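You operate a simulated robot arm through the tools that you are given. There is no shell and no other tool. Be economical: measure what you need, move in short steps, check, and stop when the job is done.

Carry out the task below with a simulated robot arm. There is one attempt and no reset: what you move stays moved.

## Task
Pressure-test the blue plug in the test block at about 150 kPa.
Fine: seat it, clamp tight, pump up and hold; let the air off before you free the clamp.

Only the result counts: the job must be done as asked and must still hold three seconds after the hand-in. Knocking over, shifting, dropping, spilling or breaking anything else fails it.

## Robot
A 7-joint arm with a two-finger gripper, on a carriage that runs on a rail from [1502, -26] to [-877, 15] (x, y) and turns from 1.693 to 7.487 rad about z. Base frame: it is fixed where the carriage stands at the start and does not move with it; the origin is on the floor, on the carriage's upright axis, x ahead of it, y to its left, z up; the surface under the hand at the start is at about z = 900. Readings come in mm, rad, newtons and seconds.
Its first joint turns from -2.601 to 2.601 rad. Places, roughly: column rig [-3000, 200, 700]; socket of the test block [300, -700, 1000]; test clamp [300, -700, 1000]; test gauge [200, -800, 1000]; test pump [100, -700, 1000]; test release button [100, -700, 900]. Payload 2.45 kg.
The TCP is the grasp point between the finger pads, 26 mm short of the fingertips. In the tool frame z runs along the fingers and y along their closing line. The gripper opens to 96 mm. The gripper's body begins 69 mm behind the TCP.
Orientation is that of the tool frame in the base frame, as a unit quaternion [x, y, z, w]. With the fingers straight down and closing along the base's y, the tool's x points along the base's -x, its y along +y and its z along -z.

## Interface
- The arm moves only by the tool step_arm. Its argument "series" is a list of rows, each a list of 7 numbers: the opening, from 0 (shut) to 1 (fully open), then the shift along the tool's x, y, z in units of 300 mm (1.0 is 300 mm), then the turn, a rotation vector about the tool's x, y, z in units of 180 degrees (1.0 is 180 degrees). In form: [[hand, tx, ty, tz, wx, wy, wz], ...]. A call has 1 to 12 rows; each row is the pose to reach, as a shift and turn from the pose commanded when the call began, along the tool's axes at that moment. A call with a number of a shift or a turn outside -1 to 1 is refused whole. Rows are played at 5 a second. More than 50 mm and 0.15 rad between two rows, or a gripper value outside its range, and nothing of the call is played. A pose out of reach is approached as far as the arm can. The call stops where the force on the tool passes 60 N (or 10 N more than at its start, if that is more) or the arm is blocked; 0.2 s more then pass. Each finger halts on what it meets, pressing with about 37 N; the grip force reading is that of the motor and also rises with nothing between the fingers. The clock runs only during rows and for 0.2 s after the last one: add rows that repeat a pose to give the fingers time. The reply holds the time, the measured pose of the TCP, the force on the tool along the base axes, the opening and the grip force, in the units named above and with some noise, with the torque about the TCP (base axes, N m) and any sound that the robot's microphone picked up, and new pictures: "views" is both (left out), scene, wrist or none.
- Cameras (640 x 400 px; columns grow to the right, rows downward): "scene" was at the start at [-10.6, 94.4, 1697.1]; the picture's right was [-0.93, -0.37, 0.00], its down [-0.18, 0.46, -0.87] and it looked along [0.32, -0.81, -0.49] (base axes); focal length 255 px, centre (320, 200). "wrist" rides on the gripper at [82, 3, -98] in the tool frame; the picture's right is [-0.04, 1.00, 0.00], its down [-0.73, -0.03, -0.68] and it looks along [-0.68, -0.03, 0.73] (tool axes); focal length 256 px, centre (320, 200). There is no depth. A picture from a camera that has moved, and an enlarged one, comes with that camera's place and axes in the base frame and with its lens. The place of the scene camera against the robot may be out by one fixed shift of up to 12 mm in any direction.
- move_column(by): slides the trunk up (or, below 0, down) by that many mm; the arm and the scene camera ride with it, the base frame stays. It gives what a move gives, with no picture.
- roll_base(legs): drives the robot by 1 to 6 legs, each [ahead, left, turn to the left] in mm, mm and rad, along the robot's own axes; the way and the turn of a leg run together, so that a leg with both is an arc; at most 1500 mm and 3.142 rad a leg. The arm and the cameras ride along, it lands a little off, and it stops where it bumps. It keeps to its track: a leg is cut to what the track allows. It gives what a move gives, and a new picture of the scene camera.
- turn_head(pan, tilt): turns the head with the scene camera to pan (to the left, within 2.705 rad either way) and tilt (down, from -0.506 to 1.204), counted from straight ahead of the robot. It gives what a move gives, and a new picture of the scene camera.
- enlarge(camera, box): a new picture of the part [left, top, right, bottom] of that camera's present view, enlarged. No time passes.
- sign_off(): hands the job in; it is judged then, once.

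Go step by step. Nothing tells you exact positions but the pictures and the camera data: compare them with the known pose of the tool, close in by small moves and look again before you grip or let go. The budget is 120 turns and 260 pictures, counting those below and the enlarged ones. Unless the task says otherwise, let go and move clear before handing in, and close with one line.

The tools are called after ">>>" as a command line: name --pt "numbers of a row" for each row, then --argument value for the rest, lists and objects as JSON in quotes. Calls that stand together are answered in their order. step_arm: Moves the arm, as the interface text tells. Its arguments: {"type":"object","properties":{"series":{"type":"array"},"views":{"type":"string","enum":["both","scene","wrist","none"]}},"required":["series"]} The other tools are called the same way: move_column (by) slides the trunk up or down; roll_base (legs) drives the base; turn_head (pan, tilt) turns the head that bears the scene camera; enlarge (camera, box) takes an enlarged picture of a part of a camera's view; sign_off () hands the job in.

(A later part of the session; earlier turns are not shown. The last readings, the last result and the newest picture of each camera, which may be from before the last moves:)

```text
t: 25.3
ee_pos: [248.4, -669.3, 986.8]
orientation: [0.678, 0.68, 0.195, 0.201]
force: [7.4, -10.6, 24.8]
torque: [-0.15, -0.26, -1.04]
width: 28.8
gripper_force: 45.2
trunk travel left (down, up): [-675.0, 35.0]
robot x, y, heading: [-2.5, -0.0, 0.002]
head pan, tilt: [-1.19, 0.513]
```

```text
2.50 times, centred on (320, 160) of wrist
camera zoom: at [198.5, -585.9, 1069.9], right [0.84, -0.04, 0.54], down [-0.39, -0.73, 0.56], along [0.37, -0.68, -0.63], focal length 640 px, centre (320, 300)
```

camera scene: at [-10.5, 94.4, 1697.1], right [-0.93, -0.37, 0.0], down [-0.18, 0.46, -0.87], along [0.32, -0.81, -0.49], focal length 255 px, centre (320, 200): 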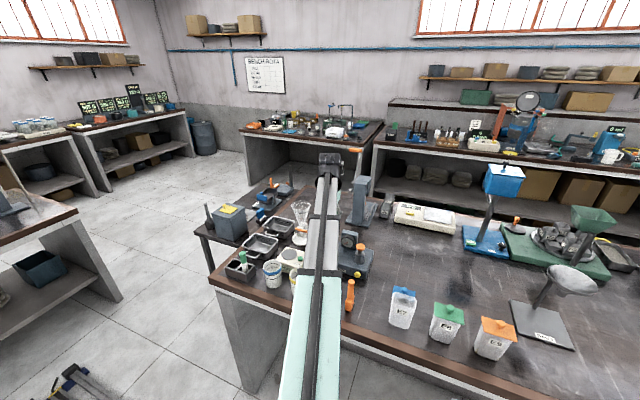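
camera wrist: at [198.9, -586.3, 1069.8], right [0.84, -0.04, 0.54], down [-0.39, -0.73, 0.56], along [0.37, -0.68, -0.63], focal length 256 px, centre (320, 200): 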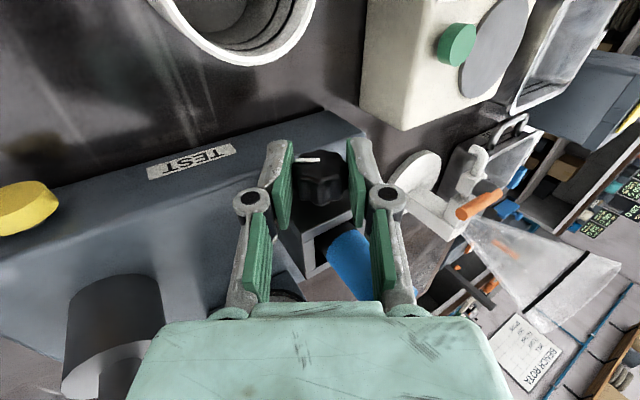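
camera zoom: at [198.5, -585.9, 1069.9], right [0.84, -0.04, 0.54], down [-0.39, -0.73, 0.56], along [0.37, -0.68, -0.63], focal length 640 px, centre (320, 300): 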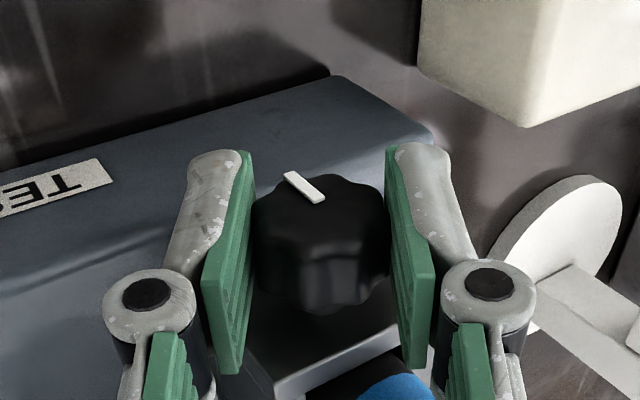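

>>> step_arm --pt "0.42 0 0 0 0 0 0" --pt "0.42 0 0.007 0.0005 0.0446 0 0" --pt "0.42 0 0.0138 0.0019 0.0891 0 0" --pt "0.42 0 0.0204 0.0043 0.1337 0 0" --pt "0.42 0 0.0266 0.0076 0.1783 0 0" --pt "0.42 0 0.0322 0.0118 0.2228 0 0" --pt "0.42 0 0.0372 0.0166 0.2674 0 0" --pt "0.42 0 0.0415 0.0222 0.3119 0 0" --pt "0.42 0 0.0415 0.0222 0.3119 0 0" --pt "0 0 0.0415 0.0222 0.3119 0 0" --pt "0 0 0.0415 0.0222 0.3119 0 0" --views "none"

>>> enlarge --camera "wrist" --box '[220, 80, 420, 240]'

```text
t: 27.7
ee_pos: [260.7, -670.6, 987.8]
orientation: [0.693, 0.69, -0.15, -0.144]
force: [-0.7, 0.4, 2.7]
torque: [-0.34, 0.02, -0.64]
width: 29.2
gripper_force: 45.3
trunk travel left (down, up): [-675.0, 35.0]
robot x, y, heading: [1.5, -1.4, 0.0]
head pan, tilt: [-1.19, 0.513]
```

```text
2.50 times, centred on (320, 160) of wrist
camera zoom: at [304.1, -586.5, 1074.0], right [0.91, -0.04, -0.41], down [0.25, -0.73, 0.64], along [-0.32, -0.68, -0.65], focal length 640 px, centre (320, 300)
```

zoom: 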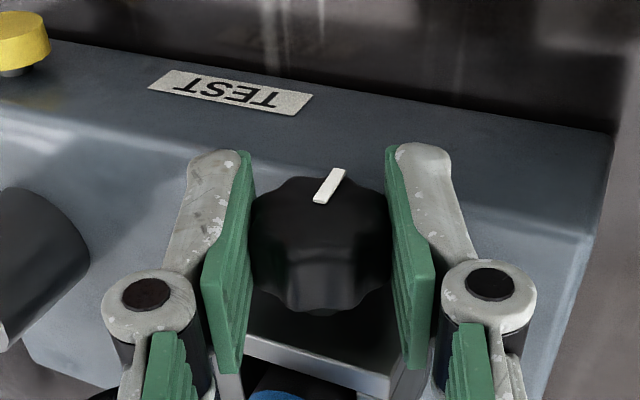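

>>> step_arm --pt "0 0 -0.007 0.0005 -0.0446 0 0" --pt "0 0 -0.0138 0.0019 -0.0891 0 0" --pt "0 0 -0.0204 0.0043 -0.1337 0 0" --pt "0 0 -0.0266 0.0076 -0.1783 0 0" --pt "0 0 -0.0322 0.0118 -0.2228 0 0" --pt "0 0 -0.0372 0.0166 -0.2674 0 0" --pt "0 0 -0.0415 0.0222 -0.3119 0 0" --views "none"

>>> enlarge --camera "wrist" --box '[220, 80, 420, 240]'

```text
t: 29.3
ee_pos: [249.2, -670.4, 985.4]
orientation: [0.678, 0.68, 0.195, 0.199]
force: [5.2, -2.4, 11.0]
torque: [-0.34, -0.13, -0.94]
width: 29.1
gripper_force: 44.6
trunk travel left (down, up): [-675.0, 35.0]
robot x, y, heading: [0.8, -2.2, -0.002]
head pan, tilt: [-1.19, 0.513]
```

```text
2.50 times, centred on (320, 160) of wrist
camera zoom: at [199.1, -586.5, 1069.4], right [0.84, -0.04, 0.54], down [-0.39, -0.73, 0.56], along [0.37, -0.68, -0.63], focal length 640 px, centre (320, 300)
```

zoom: 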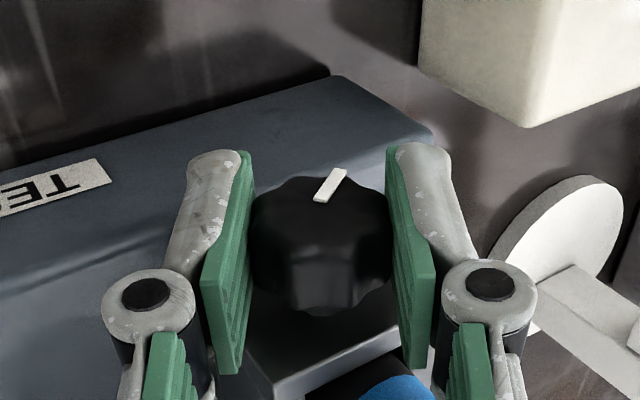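

Total so far is about 145° with no hard stop. I'll keep ratcheting.

>>> step_arm --pt "0.42 0 0 0 0 0 0" --pt "0.42 0 0.007 0.0005 0.0446 0 0" --pt "0.42 0 0.0138 0.0019 0.0891 0 0" --pt "0.42 0 0.0204 0.0043 0.1337 0 0" --pt "0.42 0 0.0266 0.0076 0.1783 0 0" --pt "0.42 0 0.0322 0.0118 0.2228 0 0" --pt "0.42 0 0.0372 0.0166 0.2674 0 0" --pt "0.42 0 0.0415 0.0222 0.3119 0 0" --pt "0.42 0 0.0415 0.0222 0.3119 0 0" --pt "0 0 0.0415 0.0222 0.3119 0 0" --pt "0 0 0.0415 0.0222 0.3119 0 0" --views "none"

>>> step_arm --pt "0 0 -0.007 0.0005 -0.0446 0 0" --pt "0 0 -0.0138 0.0019 -0.0891 0 0" --pt "0 0 -0.0204 0.0043 -0.1337 0 0" --pt "0 0 -0.0266 0.0076 -0.1783 0 0" --pt "0 0 -0.0322 0.0118 -0.2228 0 0" --pt "0 0 -0.0372 0.0166 -0.2674 0 0" --pt "0 0 -0.0415 0.0222 -0.3119 0 0" --views "none"

>>> enlarge --camera "wrist" --box '[220, 80, 420, 240]'

```text
t: 31.7
ee_pos: [261.4, -670.1, 986.8]
orientation: [0.693, 0.69, -0.149, -0.145]
force: [-2.7, 0.1, 3.8]
torque: [-0.32, 0.06, -0.65]
width: 29.0
gripper_force: 45.4
trunk travel left (down, up): [-675.0, 35.0]
robot x, y, heading: [-0.5, 4.0, -0.004]
head pan, tilt: [-1.19, 0.513]
```

```text
t: 33.3
ee_pos: [249.1, -669.6, 986.2]
orientation: [0.678, 0.68, 0.195, 0.2]
force: [11.0, -4.7, 3.6]
torque: [0.63, 0.17, -0.43]
width: 28.8
gripper_force: 44.9
trunk travel left (down, up): [-675.0, 35.0]
robot x, y, heading: [2.1, -0.6, -0.0]
head pan, tilt: [-1.19, 0.513]
```

```text
2.50 times, centred on (320, 160) of wrist
camera zoom: at [199.2, -586.1, 1069.2], right [0.84, -0.04, 0.54], down [-0.39, -0.73, 0.56], along [0.37, -0.68, -0.63], focal length 640 px, centre (320, 300)
```

zoom: 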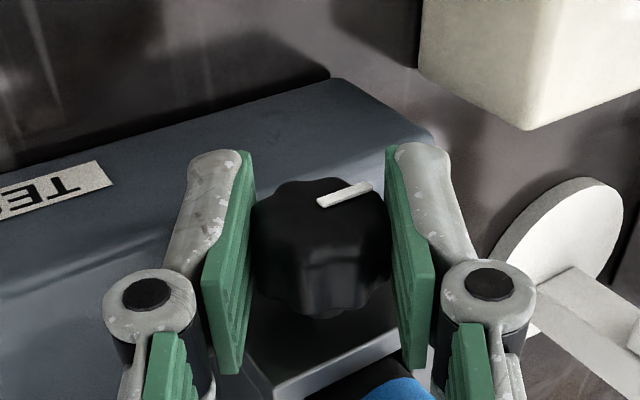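

The mark advanced only about 34° in this stroke, so the clamp seems to be tightening up or the grip slipped. I'll do another stroke and compare.

>>> step_arm --pt "0.42 0 0 0 0 0 0" --pt "0.42 0 0.007 0.0005 0.0446 0 0" --pt "0.42 0 0.0138 0.0019 0.0891 0 0" --pt "0.42 0 0.0204 0.0043 0.1337 0 0" --pt "0.42 0 0.0266 0.0076 0.1783 0 0" --pt "0.42 0 0.0322 0.0118 0.2228 0 0" --pt "0.42 0 0.0372 0.0166 0.2674 0 0" --pt "0.42 0 0.0415 0.0222 0.3119 0 0" --pt "0.42 0 0.0415 0.0222 0.3119 0 0" --pt "0 0 0.0415 0.0222 0.3119 0 0" --pt "0 0 0.0415 0.0222 0.3119 0 0" --views "none"

>>> enlarge --camera "wrist" --box '[220, 80, 420, 240]'

>>> step_arm --pt "0 0 -0.007 0.0005 -0.0446 0 0" --pt "0 0 -0.0138 0.0019 -0.0891 0 0" --pt "0 0 -0.0204 0.0043 -0.1337 0 0" --views "none"

>>> enlarge --camera "wrist" --box '[220, 80, 420, 240]'

```text
t: 35.7
ee_pos: [260.9, -670.9, 986.4]
orientation: [0.693, 0.691, -0.15, -0.145]
force: [1.2, 0.3, 1.5]
torque: [-0.35, 0.06, -0.62]
width: 29.1
gripper_force: 45.3
trunk travel left (down, up): [-675.0, 35.0]
robot x, y, heading: [-1.8, -2.5, 0.003]
head pan, tilt: [-1.19, 0.513]
```

```text
2.50 times, centred on (320, 160) of wrist
camera zoom: at [303.8, -586.6, 1073.4], right [0.91, -0.04, -0.41], down [0.25, -0.73, 0.64], along [-0.32, -0.68, -0.65], focal length 640 px, centre (320, 300)
```

zoom: 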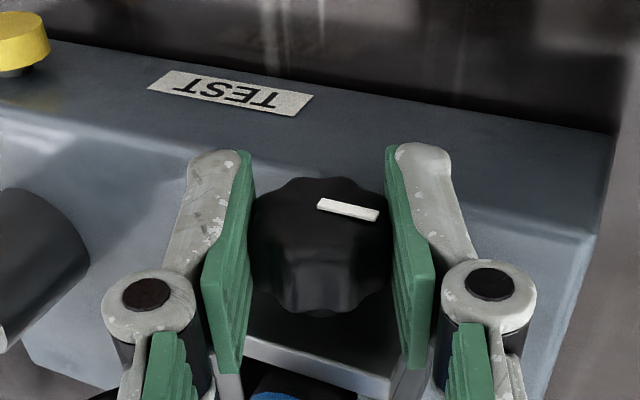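

```text
t: 36.5
ee_pos: [256.1, -671.6, 988.0]
orientation: [0.707, 0.707, -0.001, 0.004]
force: [3.1, -1.1, -7.3]
torque: [-0.4, 0.44, -0.66]
width: 29.1
gripper_force: 45.7
trunk travel left (down, up): [-675.0, 35.0]
robot x, y, heading: [2.7, 0.0, -0.002]
head pan, tilt: [-1.19, 0.513]
```

```text
2.50 times, centred on (320, 160) of wrist
camera zoom: at [258.7, -586.5, 1083.9], right [1.0, -0.04, 0.0], down [-0.03, -0.73, 0.68], along [-0.02, -0.68, -0.73], focal length 640 px, centre (320, 300)
```

zoom: 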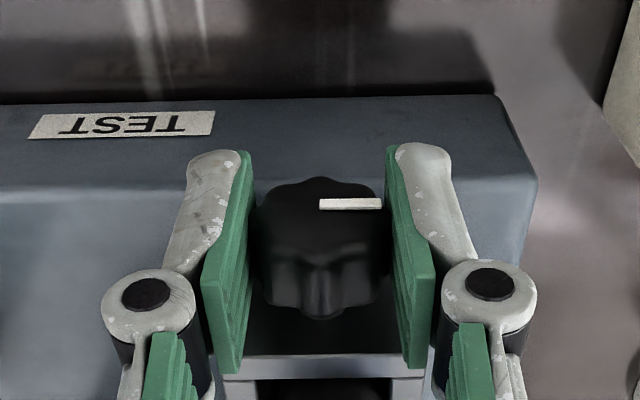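

The knob has turned exactly 180° and now the hand slips round it while the knob stays put, so the clamp is at its tight stop. I'll let go and rise, then move over the pump cap at about [135,-720], top z≈1021.

>>> step_arm --pt "0.5 0 0 0 0 0 0" --pt "0.5 0 0 -0.1 0 0 0" --pt "0.5 0 0 -0.25 0 0 0" --pt "0.5 0 0 -0.4 0 0 0" --pt "0 -0.06 -0.14 -0.4 0 0 0" --pt "0 -0.12 -0.28 -0.4 0 0 0" --pt "0 -0.163 -0.4 -0.4 0 0 0"

>>> enlarge --camera "wrist" --box '[240, 60, 480, 260]'

>>> enlarge --camera "scene" --box '[310, 215, 400, 290]'

```text
t: 38.1
ee_pos: [137.9, -719.6, 1108.3]
orientation: [0.707, 0.707, -0.001, 0.003]
force: [-0.4, 0.5, -0.1]
torque: [0.0, -0.01, 0.01]
width: 0.0
gripper_force: 28.6
trunk travel left (down, up): [-675.0, 35.0]
robot x, y, heading: [-0.4, -0.6, 0.003]
head pan, tilt: [-1.19, 0.513]
camera scene: at [-10.8, 94.4, 1697.1], right [-0.93, -0.37, 0.0], down [-0.18, 0.46, -0.87], along [0.32, -0.81, -0.49], focal length 255 px, centre (320, 200)
camera wrist: at [140.9, -634.9, 1206.1], right [1.0, -0.04, 0.0], down [-0.03, -0.73, 0.68], along [-0.03, -0.68, -0.73], focal length 256 px, centre (320, 200)
```

scene: 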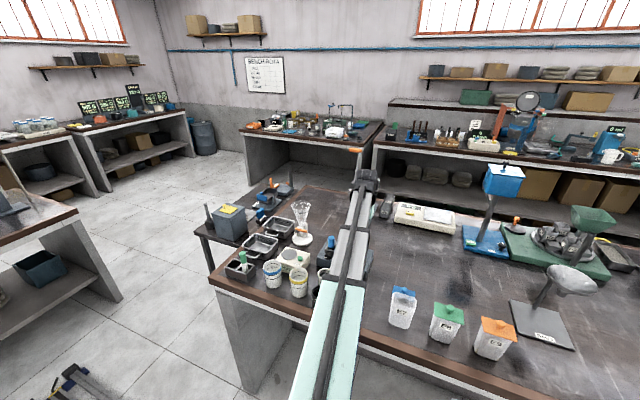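
wrist: 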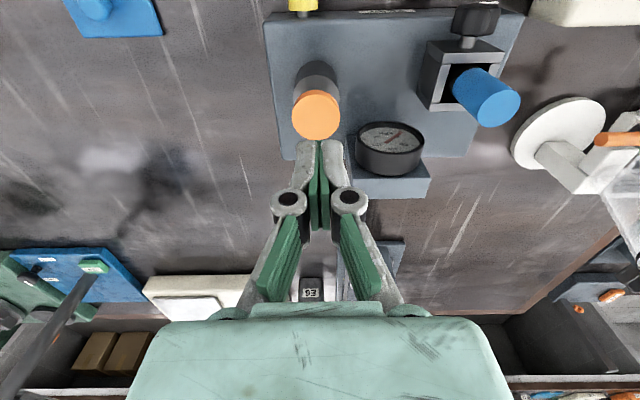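

```text
2.00 times, centred on (360, 160) of wrist
camera zoom: at [140.9, -634.9, 1206.1], right [1.0, -0.04, 0.0], down [-0.03, -0.73, 0.68], along [-0.03, -0.68, -0.73], focal length 512 px, centre (240, 280)
```

zoom: 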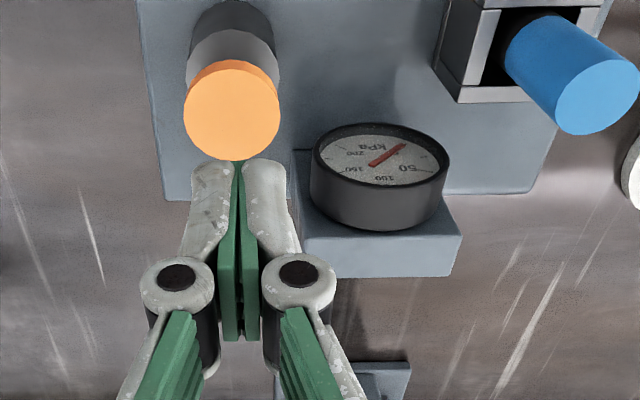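

```text
5.33 times, centred on (355, 252) of scene
camera zoom: at [-10.8, 94.4, 1697.1], right [-0.93, -0.37, 0.0], down [-0.18, 0.46, -0.87], along [0.32, -0.81, -0.49], focal length 1360 px, centre (133, -80)
```

zoom: 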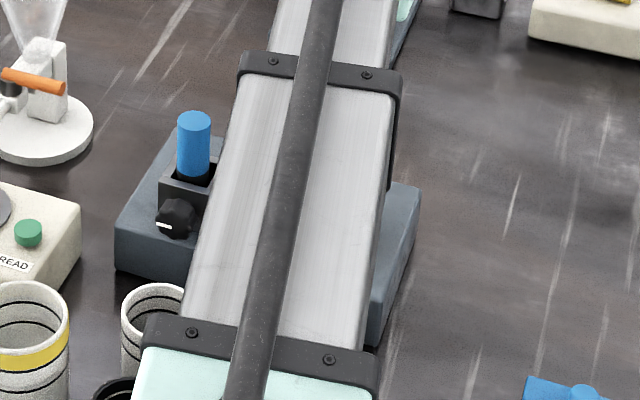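

The cap is at [134,-719.5] and the gauge sits readable, though inverted, in the wrist view. I'll press the pump with closed fingers, slowly the first time.

>>> step_arm --pt "0 0 -0.013 0.1 0 0 0" --pt "0 0 -0.013 0.18 0 0 0" --pt "0 0 -0.013 0.21 0 0 0" --pt "0 0 -0.013 0.23 0 0 0" --pt "0 0 -0.013 0.25 0 0 0" --views "none"

>>> enlarge --camera "wrist" --box '[240, 60, 480, 260]'

```text
t: 39.3
ee_pos: [132.2, -718.6, 1033.0]
orientation: [0.707, 0.707, -0.001, 0.004]
force: [3.6, -1.5, 5.8]
torque: [-0.03, -0.06, -0.01]
width: 5.8
gripper_force: 28.8
trunk travel left (down, up): [-675.0, 35.0]
robot x, y, heading: [-1.1, 0.5, -0.003]
head pan, tilt: [-1.19, 0.513]
```

```text
2.00 times, centred on (360, 160) of wrist
camera zoom: at [134.9, -633.5, 1129.3], right [1.0, -0.04, 0.0], down [-0.03, -0.73, 0.68], along [-0.02, -0.68, -0.73], focal length 512 px, centre (240, 280)
```

zoom: 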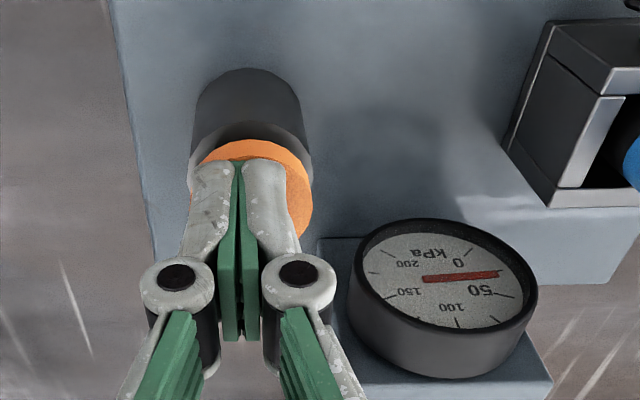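

It's pumping: the needle has left zero and the force is light. I'll press further to find the full stroke.

>>> step_arm --pt "0 0 0 0.02 0 0 0" --pt "0 0 0 0.04 0 0 0" --pt "0 0 0 0.05 0 0 0" --views "none"

>>> enlarge --camera "wrist" --box '[340, 100, 560, 260]'

```text
t: 40.1
ee_pos: [131.1, -717.1, 1030.1]
orientation: [0.707, 0.707, -0.006, 0.01]
force: [1.2, 1.5, 41.3]
torque: [0.3, -0.01, -0.03]
width: 6.0
gripper_force: 28.7
trunk travel left (down, up): [-675.0, 35.0]
robot x, y, heading: [0.7, -1.1, -0.002]
head pan, tilt: [-1.19, 0.513]
stopped in row 3: the force on the tool passed its limit at 63 N (the readings are from after the stop); the commanded pose is now the measured one
```

```text
2.50 times, centred on (450, 180) of wrist
camera zoom: at [134.5, -631.4, 1125.0], right [1.0, -0.04, 0.01], down [-0.03, -0.72, 0.7], along [-0.02, -0.7, -0.72], focal length 640 px, centre (-5, 250)
```

zoom: 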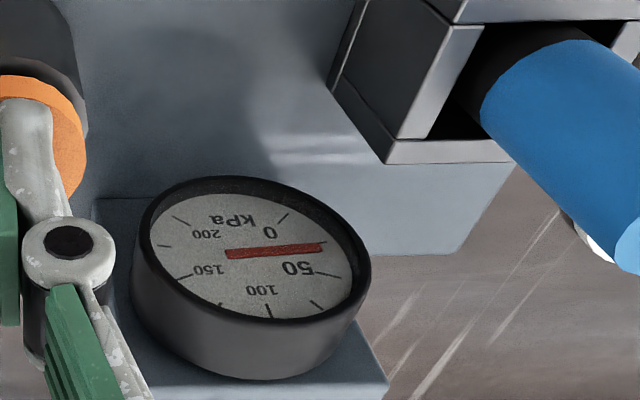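

The stroke bottoms near TCP z 1030 and gave about 25 kPa. I'll make two more full strokes and check the gauge.

>>> step_arm --pt "0 0 0 -0.04 0 0 0" --pt "0 0 0 -0.08 0 0 0" --pt "0 0 0 -0.08 0 0 0" --pt "0 0 0 -0.04 0 0 0" --pt "0 0 0 0 0 0 0" --pt "0 0 0 0.004 0 0 0" --pt "0 0 0 -0.04 0 0 0" --pt "0 0 0 -0.08 0 0 0" --pt "0 0 0 -0.08 0 0 0" --pt "0 0 0 -0.04 0 0 0" --pt "0 0 0 0 0 0 0" --pt "0 0 0 0.004 0 0 0" --views "none"

>>> enlarge --camera "wrist" --box '[340, 100, 560, 260]'

```text
t: 40.4
ee_pos: [132.3, -717.0, 1027.0]
orientation: [0.707, 0.708, -0.005, 0.008]
force: [-0.5, 8.7, 30.8]
torque: [0.46, 0.05, 0.03]
width: 6.0
gripper_force: 28.5
trunk travel left (down, up): [-675.0, 35.0]
robot x, y, heading: [0.3, -3.6, -0.0]
head pan, tilt: [-1.19, 0.513]
stopped in row 1: the force on the tool passed its limit at 169 N (the readings are from after the stop); the commanded pose is now the measured one
```

```text
2.50 times, centred on (450, 180) of wrist
camera zoom: at [134.6, -632.2, 1124.0], right [1.0, -0.04, 0.01], down [-0.03, -0.72, 0.69], along [-0.02, -0.69, -0.72], focal length 640 px, centre (-5, 250)
```

zoom: 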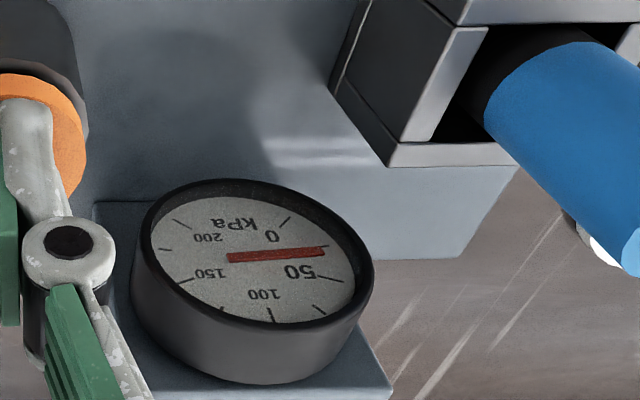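

A brief force spike stopped that call. I'll lift first on its own.

>>> step_arm --pt "0 0 0 -0.02 0 0 0" --pt "0 0 0 -0.05 0 0 0" --pt "0 0 0 -0.09 0 0 0" --pt "0 0 0 -0.09 0 0 0" --views "none"

>>> enlarge --camera "wrist" --box '[240, 60, 480, 260]'

```text
t: 41.4
ee_pos: [132.5, -720.7, 1050.2]
orientation: [0.707, 0.707, -0.004, 0.007]
force: [0.2, 0.0, -0.3]
torque: [0.01, -0.02, 0.04]
width: 6.1
gripper_force: 27.9
trunk travel left (down, up): [-675.0, 35.0]
robot x, y, heading: [-0.2, 2.0, -0.002]
head pan, tilt: [-1.19, 0.513]
```

```text
2.00 times, centred on (360, 160) of wrist
camera zoom: at [135.0, -635.6, 1147.1], right [1.0, -0.04, 0.0], down [-0.03, -0.72, 0.69], along [-0.02, -0.69, -0.72], focal length 512 px, centre (240, 280)
```

zoom: 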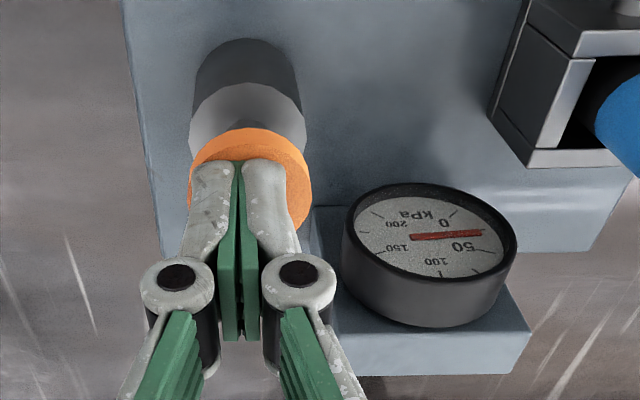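

Pressure holds. Now two gentler strokes, bottoming at about z 1032.

>>> step_arm --pt "0 0 0 0.03 0 0 0" --pt "0 0 0 0.06 0 0 0" --pt "0 0 0 0.06 0 0 0" --pt "0 0 0 0.02 0 0 0" --pt "0 0 0 0 0 0 0" --pt "0 0 0 0 0 0 0" --pt "0 0 0 0.03 0 0 0" --pt "0 0 0 0.06 0 0 0" --pt "0 0 0 0.06 0 0 0" --pt "0 0 0 0.02 0 0 0" --pt "0 0 0 0 0 0 0" --pt "0 0 0 0 0 0 0" --views "none"

>>> enlarge --camera "wrist" --box '[340, 100, 560, 260]'

```text
t: 44.0
ee_pos: [132.6, -721.0, 1051.4]
orientation: [0.708, 0.706, -0.005, 0.006]
force: [-1.2, -0.4, 1.1]
torque: [-0.01, 0.02, 0.01]
width: 6.0
gripper_force: 28.9
trunk travel left (down, up): [-675.0, 35.0]
robot x, y, heading: [1.1, -0.7, -0.002]
head pan, tilt: [-1.19, 0.513]
```

```text
2.50 times, centred on (450, 180) of wrist
camera zoom: at [134.8, -636.3, 1147.6], right [1.0, -0.04, 0.0], down [-0.03, -0.72, 0.69], along [-0.02, -0.69, -0.72], focal length 640 px, centre (-5, 250)
```

zoom: 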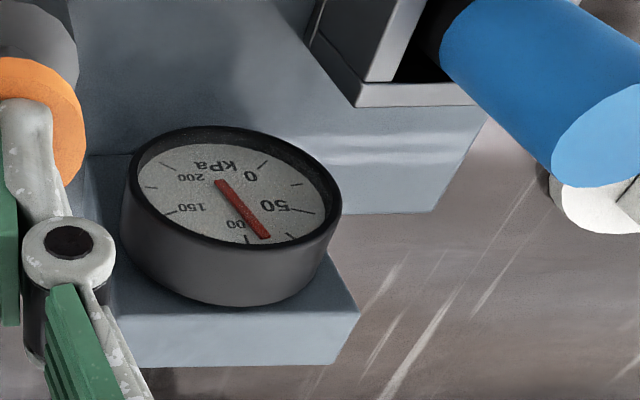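

The gauge reads about 88 kPa, roughly 30 per stroke. One more stroke, then read.

>>> step_arm --pt "0 0 0 0.03 0 0 0" --pt "0 0 0 0.06 0 0 0" --pt "0 0 0 0.06 0 0 0" --pt "0 0 0 0.02 0 0 0" --pt "0 0 0 0 0 0 0" --pt "0 0 0 0 0 0 0" --views "none"

>>> enlarge --camera "wrist" --box '[380, 130, 490, 220]'

```text
t: 45.4
ee_pos: [132.0, -721.6, 1050.6]
orientation: [0.707, 0.708, -0.004, 0.007]
force: [-0.5, -0.8, 0.0]
torque: [0.0, -0.03, 0.0]
width: 6.1
gripper_force: 28.6
trunk travel left (down, up): [-675.0, 35.0]
robot x, y, heading: [1.9, 2.4, 0.005]
head pan, tilt: [-1.19, 0.513]
```

```text
4.44 times, centred on (435, 175) of wrist
camera zoom: at [134.6, -636.6, 1147.3], right [1.0, -0.04, 0.0], down [-0.03, -0.72, 0.69], along [-0.02, -0.69, -0.72], focal length 1138 px, centre (-191, 311)
```

zoom: 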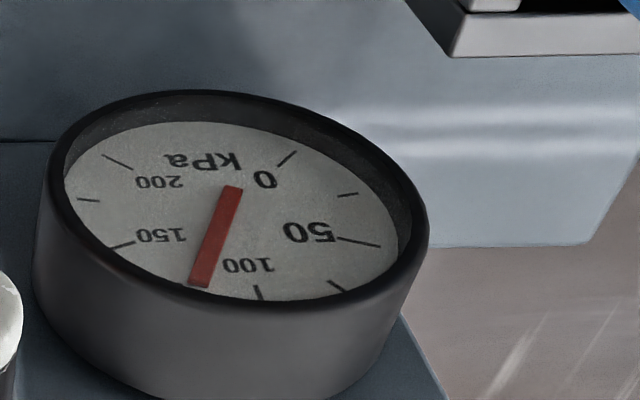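

It reads about 120 kPa. One last stroke should bring it to about 150.

>>> step_arm --pt "0 0 0 0.03 0 0 0" --pt "0 0 0 0.059 0 0 0" --pt "0 0 0 0.059 0 0 0" --pt "0 0 0 0.02 0 0 0" --pt "0 0 0 0 0 0 0" --pt "0 0 0 -0.05 0 0 0" --views "none"

>>> enlarge --camera "wrist" --box '[360, 100, 490, 200]'

```text
t: 46.8
ee_pos: [133.1, -720.1, 1064.8]
orientation: [0.707, 0.707, -0.004, 0.006]
force: [0.6, -0.3, 0.3]
torque: [0.01, 0.01, 0.0]
width: 0.3
gripper_force: 28.8
trunk travel left (down, up): [-675.0, 35.0]
robot x, y, heading: [1.0, -0.6, 0.001]
head pan, tilt: [-1.19, 0.513]
```

```text
4.00 times, centred on (425, 150) of wrist
camera zoom: at [135.7, -635.0, 1161.1], right [1.0, -0.04, 0.0], down [-0.03, -0.72, 0.69], along [-0.02, -0.69, -0.72], focal length 1024 px, centre (-100, 400)
```

zoom: 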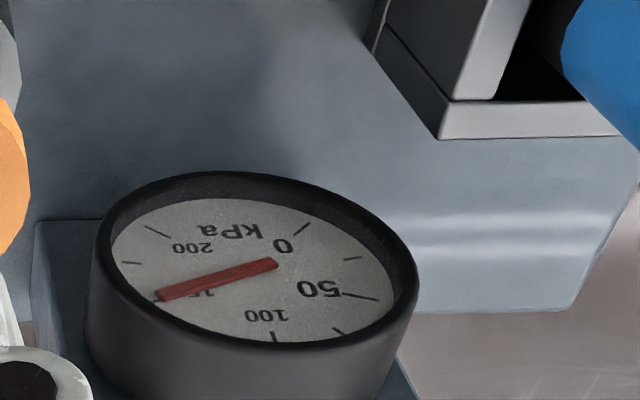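

The needle sits on 150 kPa, so now it must hold. While it does, I'll rise clear and look at the yellow release button on the front face, near [126,-661,926].

>>> step_arm --pt "0 0 0 -0.15 0 0 0" --pt "0 0 0 -0.28 0 0 0" --pt "0 0.1 -0.01 -0.28 0 0 0" --pt "0 0.2 -0.02 -0.28 0 0 0" --pt "0 0.307 -0.025 -0.28 0 0 0" --pt "0 0.307 -0.025 -0.28 0 0 0" --pt "0 0.307 -0.025 -0.28 0 0 0" --pt "0 0.307 -0.025 -0.28 0 0 0" --pt "0 0.307 -0.025 -0.28 0 0 0" --pt "0 0.307 -0.025 -0.28 0 0 0"

>>> enlarge --camera "wrist" --box '[240, 0, 460, 140]'

```text
t: 49.0
ee_pos: [125.7, -625.3, 1145.6]
orientation: [0.707, 0.707, -0.004, 0.007]
force: [-0.1, -1.3, -0.3]
torque: [-0.03, -0.03, -0.01]
width: 0.1
gripper_force: 28.3
trunk travel left (down, up): [-675.0, 35.0]
robot x, y, heading: [-0.7, 0.9, 0.0]
head pan, tilt: [-1.19, 0.513]
camera scene: at [-10.5, 94.4, 1697.1], right [-0.93, -0.37, 0.0], down [-0.18, 0.46, -0.87], along [0.32, -0.81, -0.49], focal length 255 px, centre (320, 200)
camera wrist: at [128.7, -541.1, 1242.7], right [1.0, -0.04, 0.0], down [-0.03, -0.72, 0.69], along [-0.02, -0.69, -0.72], focal length 256 px, centre (320, 200)
```

scene: 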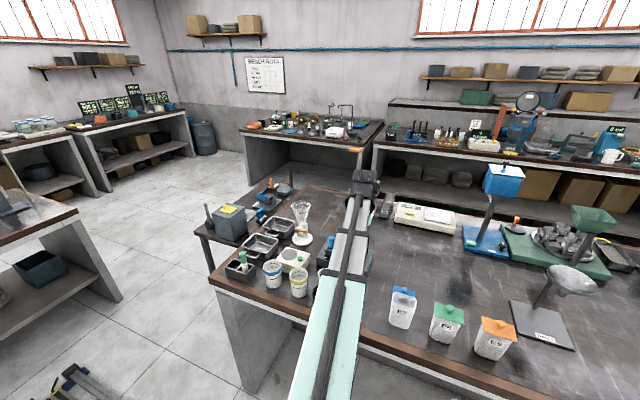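
wrist: 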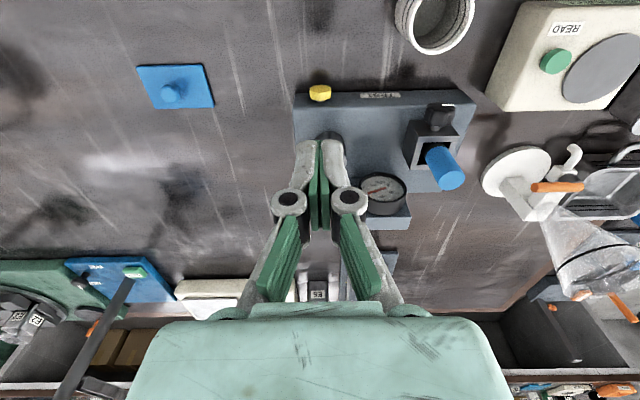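

```text
2.86 times, centred on (350, 70) of wrist
camera zoom: at [128.7, -541.1, 1242.7], right [1.0, -0.04, 0.0], down [-0.03, -0.72, 0.69], along [-0.02, -0.69, -0.72], focal length 731 px, centre (234, 571)
```

zoom: 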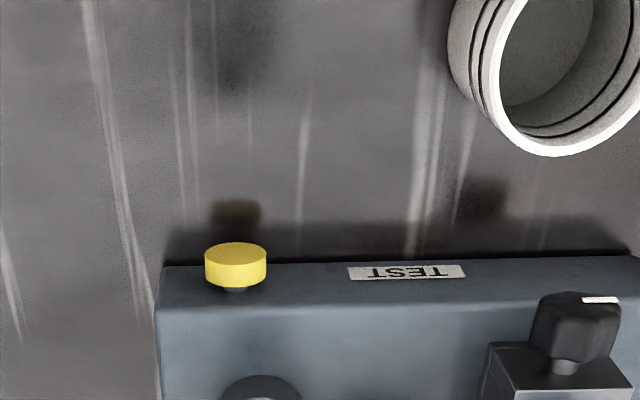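

The button is confirmed near [126,-660,926]. A tall orange handle stands near [118,-506], where the wrist camera would come close to it, so I'll yaw the hand back 90° with the camera toward −x before going down. The pressure goes on being held meanwhile.

>>> step_arm --pt "0 0 0 0 0 0 -0.042" --pt "0 0 0 0 0 0 -0.084" --pt "0 0 0 0 0 0 -0.126" --pt "0 0 0 0 0 0 -0.168" --pt "0 0 0 0 0 0 -0.21" --pt "0 0 0 0 0 0 -0.252" --pt "0 0 0 0 0 0 -0.294" --pt "0 0 0 0 0 0 -0.336" --pt "0 0 0 0 0 0 -0.378" --pt "0 0 0 0 0 0 -0.42" --pt "0 0 0 0 0 0 -0.462" --pt "0 0 0 0 0 0 -0.5"

>>> enlarge --camera "wrist" --box '[160, 0, 480, 200]'

>>> enlarge --camera "scene" --box '[310, 215, 400, 325]'

```text
t: 51.6
ee_pos: [123.9, -625.8, 1149.4]
orientation: [-0.001, 1.0, -0.008, 0.002]
force: [0.4, -0.3, -0.4]
torque: [0.0, 0.05, 0.03]
width: 0.0
gripper_force: 28.5
trunk travel left (down, up): [-675.0, 35.0]
robot x, y, heading: [0.3, -1.2, -0.001]
head pan, tilt: [-1.19, 0.513]
camera scene: at [-10.5, 94.4, 1697.1], right [-0.93, -0.37, 0.0], down [-0.18, 0.46, -0.87], along [0.32, -0.81, -0.49], focal length 255 px, centre (320, 200)
camera wrist: at [42.2, -620.6, 1245.8], right [0.04, 1.0, -0.02], down [0.73, -0.02, 0.68], along [0.68, -0.04, -0.73], focal length 256 px, centre (320, 200)
```

scene: 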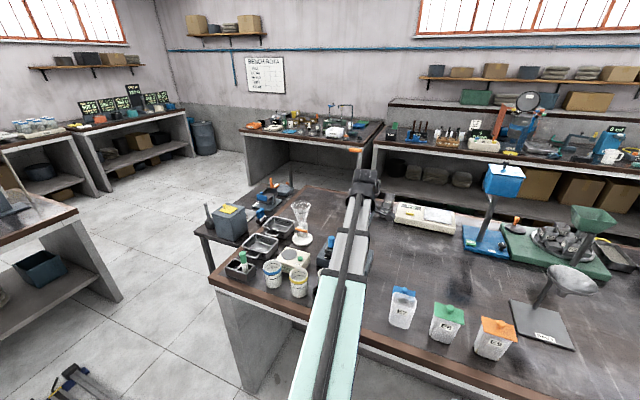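
wrist: 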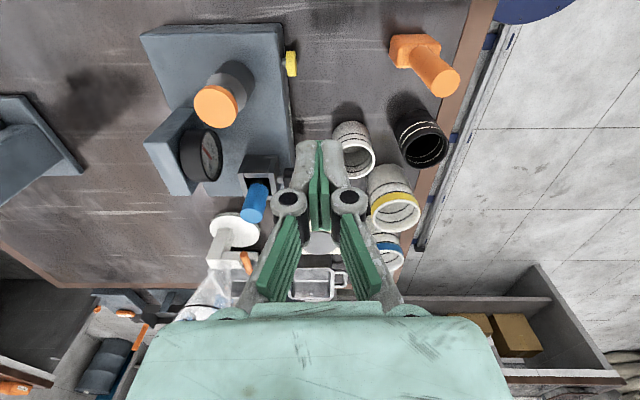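

```text
2.00 times, centred on (320, 100) of wrist
camera zoom: at [42.2, -620.6, 1245.8], right [0.04, 1.0, -0.02], down [0.73, -0.02, 0.68], along [0.68, -0.04, -0.73], focal length 512 px, centre (320, 400)
```

zoom: 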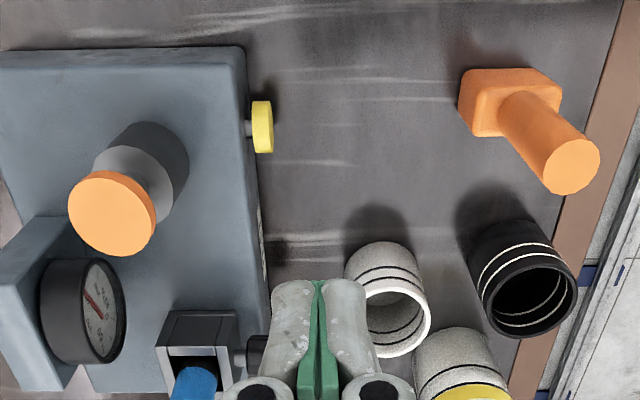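

```text
3.64 times, centred on (355, 270) of scene
camera zoom: at [-10.5, 94.4, 1697.1], right [-0.93, -0.37, 0.0], down [-0.18, 0.46, -0.87], along [0.32, -0.81, -0.49], focal length 928 px, centre (193, -54)
```

zoom: 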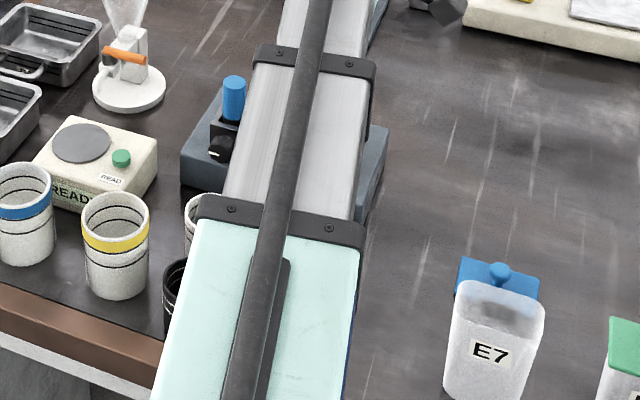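

The mallet-like orange object at [120,-522] rises to z≈1028, and the space in front of the button is free. I'll lean the hand 15° back and go down in front of the button, still holding pressure.

>>> step_arm --pt "0 -0.007 0 0.1 0.042 0 0" --pt "0 -0.007 0 0.22 0.0833 0 0" --pt "0 -0.007 0 0.36 0.0833 0 0" --pt "0 -0.007 0 0.5 0.0833 0 0" --pt "0 -0.007 0 0.6 0.0833 0 0" --pt "0 -0.007 0 0.667 0.0833 0 0" --pt "0 -0.007 0 0.667 0.0833 0 0"

>>> enlarge --camera "wrist" --box '[160, 0, 480, 200]'

```text
t: 53.2
ee_pos: [126.4, -631.5, 949.4]
orientation: [0.0, 0.99, -0.139, 0.002]
force: [-0.8, 0.3, -0.1]
torque: [0.02, 0.0, -0.01]
width: 0.0
gripper_force: 28.8
trunk travel left (down, up): [-675.0, 35.0]
robot x, y, heading: [1.6, -2.6, 0.003]
head pan, tilt: [-1.19, 0.513]
camera scene: at [-10.5, 94.3, 1697.1], right [-0.93, -0.37, 0.0], down [-0.18, 0.46, -0.87], along [0.32, -0.81, -0.49], focal length 255 px, centre (320, 200)
camera wrist: at [44.0, -600.5, 1041.5], right [0.04, 0.96, -0.27], down [0.73, 0.16, 0.66], along [0.68, -0.23, -0.7], focal length 256 px, centre (320, 200)
```

scene: 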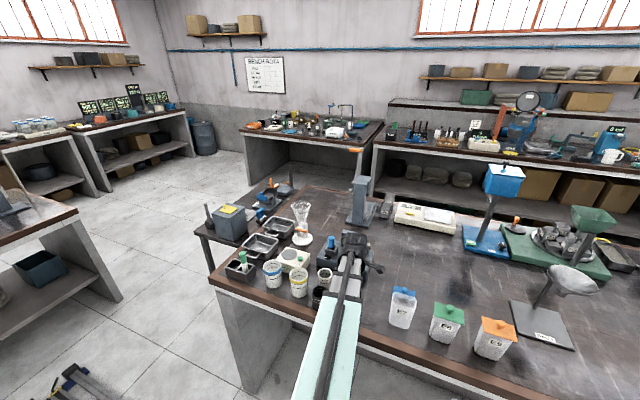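
wrist: 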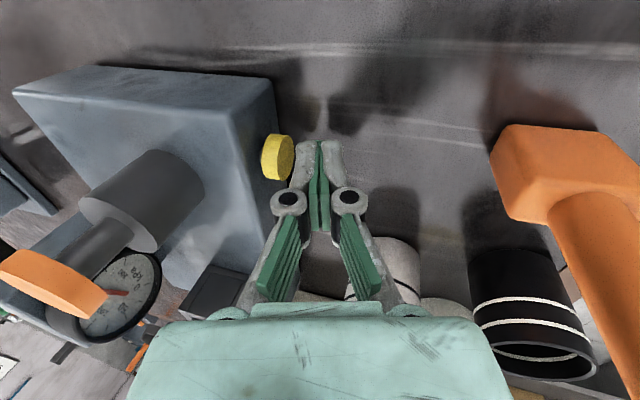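

```text
2.00 times, centred on (320, 100) of wrist
camera zoom: at [44.0, -600.5, 1041.5], right [0.04, 0.96, -0.27], down [0.73, 0.16, 0.66], along [0.68, -0.23, -0.7], focal length 512 px, centre (320, 400)
```

zoom: 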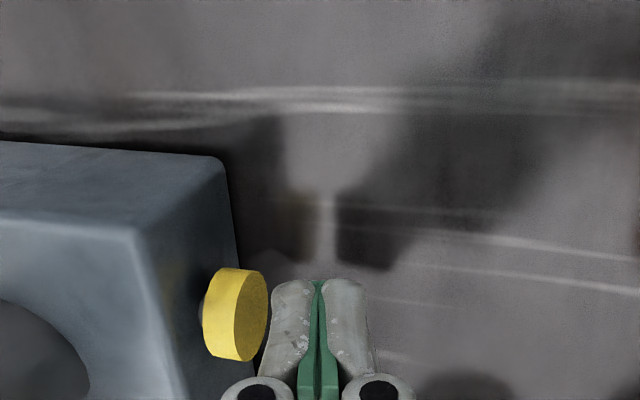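

The fingertips are beside the button. I'll check the gauge and hold for more seconds first.

>>> enlarge --camera "wrist" --box '[40, 220, 180, 360]'

>>> step_arm --pt "0 0 0 0 0 0 0" --pt "0 0 0 0 0 0 0" --pt "0 0 0 0 0 0 0" --pt "0 0 0 0 0 0 0" --pt "0 0 0 0 0 0 0" --pt "0 0 0 0 0 0 0" --pt "0 0 0 0 0 0 0" --pt "0 0 0 0 0 0 0" --pt "0 0 0 0 0 0 0" --pt "0 0 0 0 0 0 0" --pt "0 0 0 0 0 0 0" --pt "0 0 0 0 0 0 0" --views "none"

>>> step_arm --pt "0 0 0 0 0 0 0" --pt "0 0 0 0 0 0 0" --pt "0 0 0 0 0 0 0" --pt "0 0 0 0 0 0 0" --pt "0 0 0 0 0 0 0" --pt "0 0 0 0 0 0 0" --pt "0 0 0 0 0 0 0" --pt "0 0 0 0 0 0 0" --pt "0 0 0 0 0 0 0" --pt "0 0 0 0 0 0 0" --pt "0 0 0 0 0 0 0" --pt "0 0 0 0 0 0 0" --views "none"

>>> enlarge --camera "wrist" --box '[40, 220, 180, 360]'

```text
2.86 times, centred on (110, 290) of wrist
camera zoom: at [44.0, -600.5, 1041.5], right [0.04, 0.96, -0.27], down [0.73, 0.16, 0.66], along [0.68, -0.23, -0.7], focal length 731 px, centre (920, -57)
```

zoom: 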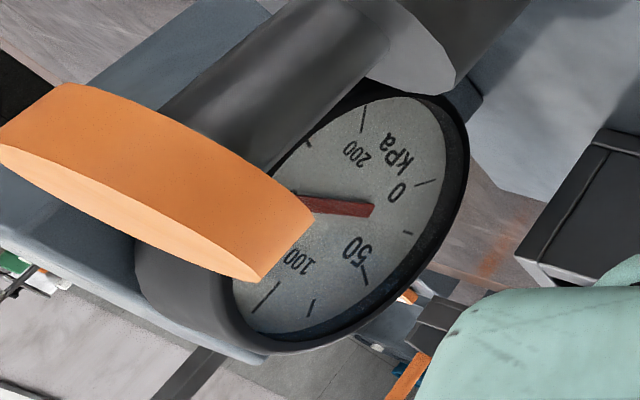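

```text
t: 55.8
ee_pos: [126.1, -633.2, 948.3]
orientation: [0.0, 0.99, -0.138, 0.002]
force: [-0.2, 0.3, 0.0]
torque: [-0.01, -0.01, 0.01]
width: 0.0
gripper_force: 28.5
trunk travel left (down, up): [-675.0, 35.0]
robot x, y, heading: [-0.7, -5.7, -0.001]
head pan, tilt: [-1.19, 0.513]
```

```text
t: 58.4
ee_pos: [126.2, -632.7, 949.1]
orientation: [0.0, 0.99, -0.138, 0.002]
force: [0.1, 0.1, 0.6]
torque: [0.01, -0.03, 0.01]
width: 0.1
gripper_force: 28.8
trunk travel left (down, up): [-675.0, 35.0]
robot x, y, heading: [2.1, -0.6, -0.004]
head pan, tilt: [-1.19, 0.513]
```

```text
2.86 times, centred on (110, 290) of wrist
camera zoom: at [44.0, -600.4, 1041.8], right [0.04, 0.96, -0.27], down [0.73, 0.16, 0.66], along [0.68, -0.23, -0.7], focal length 731 px, centre (920, -57)
```

zoom: 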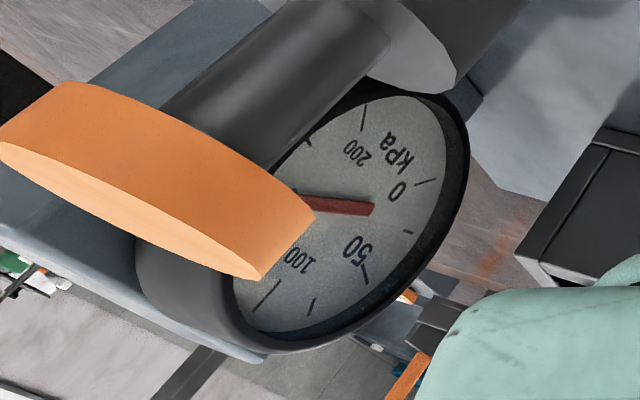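

Steady at 150 kPa for over 11 s. Now I'll press the release button toward −y in small steps.

>>> step_arm --pt "0 0 -0.0193 0.0054 0 0 0" --pt "0 0 -0.0321 0.009 0 0 0" --pt "0 0 -0.0386 0.0108 0 0 0" --pt "0 0 -0.045 0.0126 0 0 0" --pt "0 0 -0.0514 0.0144 0 0 0" --pt "0 0 -0.0514 0.0144 0 0 0" --pt "0 0 -0.0514 0.0144 0 0 0" --views "wrist"

>>> enlarge --camera "wrist" --box '[40, 220, 180, 360]'

```text
t: 60.0
ee_pos: [127.2, -645.8, 949.4]
orientation: [0.001, 0.99, -0.139, 0.002]
force: [0.3, 2.3, -0.3]
torque: [0.01, -0.03, -0.04]
width: 0.3
gripper_force: 28.5
trunk travel left (down, up): [-675.0, 35.0]
robot x, y, heading: [-1.6, 2.6, -0.002]
head pan, tilt: [-1.19, 0.513]
heard: click
camera wrist: at [45.4, -613.7, 1042.1], right [0.04, 0.96, -0.27], down [0.73, 0.16, 0.66], along [0.68, -0.23, -0.7], focal length 256 px, centre (320, 200)
```

wrist: 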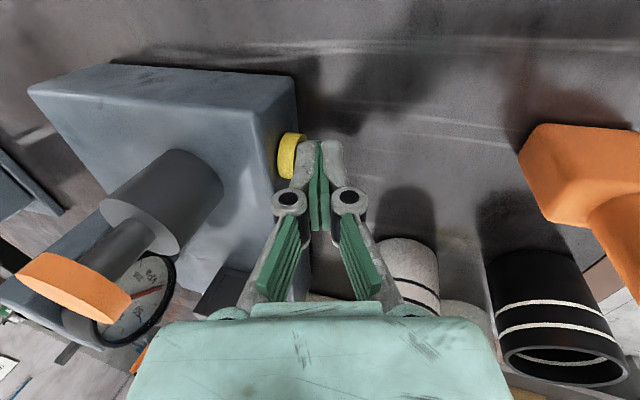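

```text
2.86 times, centred on (110, 290) of wrist
camera zoom: at [45.4, -613.7, 1042.1], right [0.04, 0.96, -0.27], down [0.73, 0.16, 0.66], along [0.68, -0.23, -0.7], focal length 731 px, centre (920, -57)
```

zoom: 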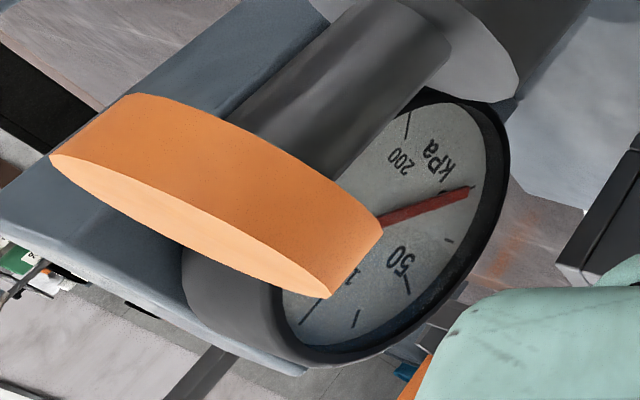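

Click, and the needle is at zero: the air is off. I'll back off and rise, straightening the hand.

>>> step_arm --pt "0 0 0.045 -0.0126 0 0 0" --pt "0 0 0.006 -0.15 0 0 0" --pt "0 0 -0.036 -0.3 0 0 0" --pt "0 0 -0.08 -0.456 -0.042 0 0" --pt "0 0 -0.123 -0.608 -0.0833 0 0" --views "none"

>>> step_arm --pt "0 0 0 0 0 0 0.042" --pt "0 0 0 0 0 0 0.084" --pt "0 0 0 0 0 0 0.126" --pt "0.5 0 0 0 0 0 0.168" --pt "0.5 0 0 0 0 0 0.21" --pt "0.5 0 0 0 0 0 0.252" --pt "0.5 0 0 0 0 0 0.294" --pt "0.5 0 0 0 0 0 0.336" --pt "0.5 0 0 0 0 0 0.378" --pt "0.5 0 0 0 0 0 0.42" --pt "0.5 0 0 0 0 0 0.462" --pt "0.5 0 0 0 0 0 0.5" --views "none"

```text
t: 61.2
ee_pos: [125.6, -634.2, 1133.2]
orientation: [-0.001, 1.0, -0.007, 0.001]
force: [0.6, -1.0, 0.2]
torque: [-0.03, 0.01, 0.02]
width: 0.0
gripper_force: 28.9
trunk travel left (down, up): [-675.0, 35.0]
robot x, y, heading: [1.6, 0.0, -0.005]
head pan, tilt: [-1.19, 0.513]
```

```text
t: 63.8
ee_pos: [125.9, -631.7, 1134.8]
orientation: [0.708, 0.707, -0.004, 0.006]
force: [0.2, -0.3, 0.1]
torque: [-0.01, 0.0, -0.03]
width: 47.9
gripper_force: 0.0
trunk travel left (down, up): [-675.0, 35.0]
robot x, y, heading: [0.2, 2.8, 0.003]
head pan, tilt: [-1.19, 0.513]
```

Now back over the clamp knob.

>>> step_arm --pt "0.5 -0.035 0.11 0 0 0 0" --pt "0.5 -0.07 0.22 0 0 0 0" --pt "0.5 -0.1 0.33 0 0 0 0" --pt "0.5 -0.13 0.433 0 0 0 0" --pt "0.5 -0.13 0.433 0.13 0 0 0" --pt "0.5 -0.13 0.433 0.27 0 0 0" --pt "0.5 -0.13 0.433 0.32 0 0 0" --pt "0.5 -0.13 0.433 0.32 0 0 0" --views "none"

>>> enlarge --camera "wrist" --box '[220, 80, 420, 240]'

```text
t: 65.6
ee_pos: [256.2, -673.1, 1039.5]
orientation: [0.707, 0.707, -0.005, 0.007]
force: [-0.1, 1.0, -0.6]
torque: [0.01, 0.0, 0.03]
width: 47.9
gripper_force: 0.0
trunk travel left (down, up): [-675.0, 35.0]
robot x, y, heading: [2.5, 0.7, 0.004]
head pan, tilt: [-1.19, 0.513]
```

```text
2.50 times, centred on (320, 160) of wrist
camera zoom: at [259.3, -588.4, 1135.9], right [1.0, -0.04, 0.0], down [-0.03, -0.72, 0.69], along [-0.02, -0.69, -0.72], focal length 640 px, centre (320, 300)
```

zoom: 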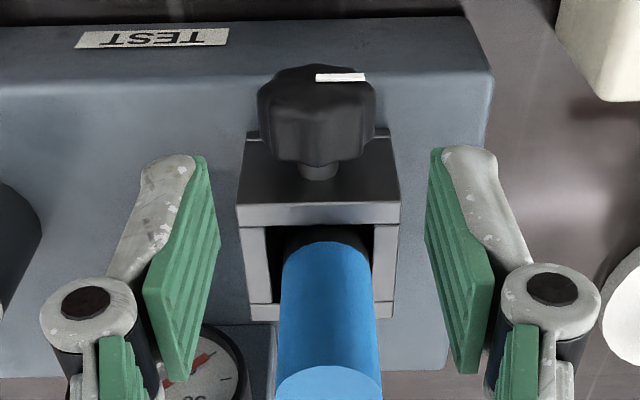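

>>> step_arm --pt "0.5 0.009 0 0.09 0 0 0" --pt "0.5 0.009 0 0.175 0 0 0" --pt "0.5 0.009 0 0.175 0 0 0" --pt "0 0.009 0 0.175 0 0 0" --pt "0 0.009 0 0.175 0 0 0" --pt "0 0.009 0 0.175 0 0 0" --views "none"

>>> step_arm --pt "0 0 0.007 0.0005 0.0446 0 0" --pt "0 0 0.0138 0.0019 0.0891 0 0" --pt "0 0 0.0204 0.0043 0.1337 0 0" --pt "0 0 0.0266 0.0076 0.1783 0 0" --views "none"

>>> enlarge --camera "wrist" --box '[220, 80, 420, 240]'

```text
t: 67.0
ee_pos: [256.3, -671.7, 987.3]
orientation: [0.708, 0.706, -0.004, 0.007]
force: [-9.7, 1.6, -0.1]
torque: [-0.32, 0.16, -0.75]
width: 28.8
gripper_force: 44.8
trunk travel left (down, up): [-675.0, 35.0]
robot x, y, heading: [1.8, -1.8, -0.003]
head pan, tilt: [-1.19, 0.513]
```

```text
t: 68.0
ee_pos: [263.9, -670.2, 986.8]
orientation: [0.681, 0.678, -0.2, -0.188]
force: [-20.2, -11.3, 10.3]
torque: [0.52, 0.3, -0.2]
width: 29.1
gripper_force: 45.1
trunk travel left (down, up): [-675.0, 35.0]
robot x, y, heading: [1.0, -2.4, -0.006]
head pan, tilt: [-1.19, 0.513]
```

```text
2.50 times, centred on (320, 160) of wrist
camera zoom: at [317.5, -586.7, 1065.7], right [0.85, -0.05, -0.53], down [0.33, -0.72, 0.6], along [-0.41, -0.69, -0.6], focal length 640 px, centre (320, 300)
```

zoom: 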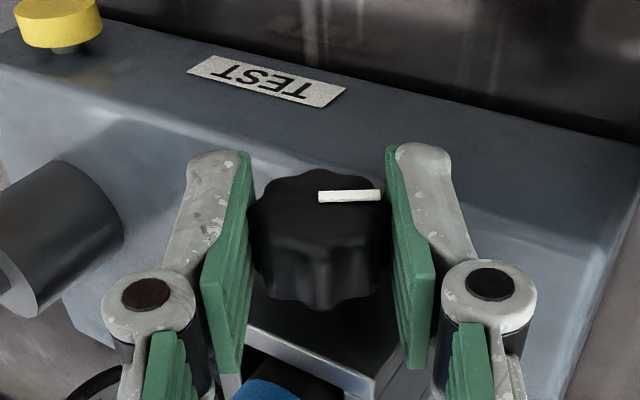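

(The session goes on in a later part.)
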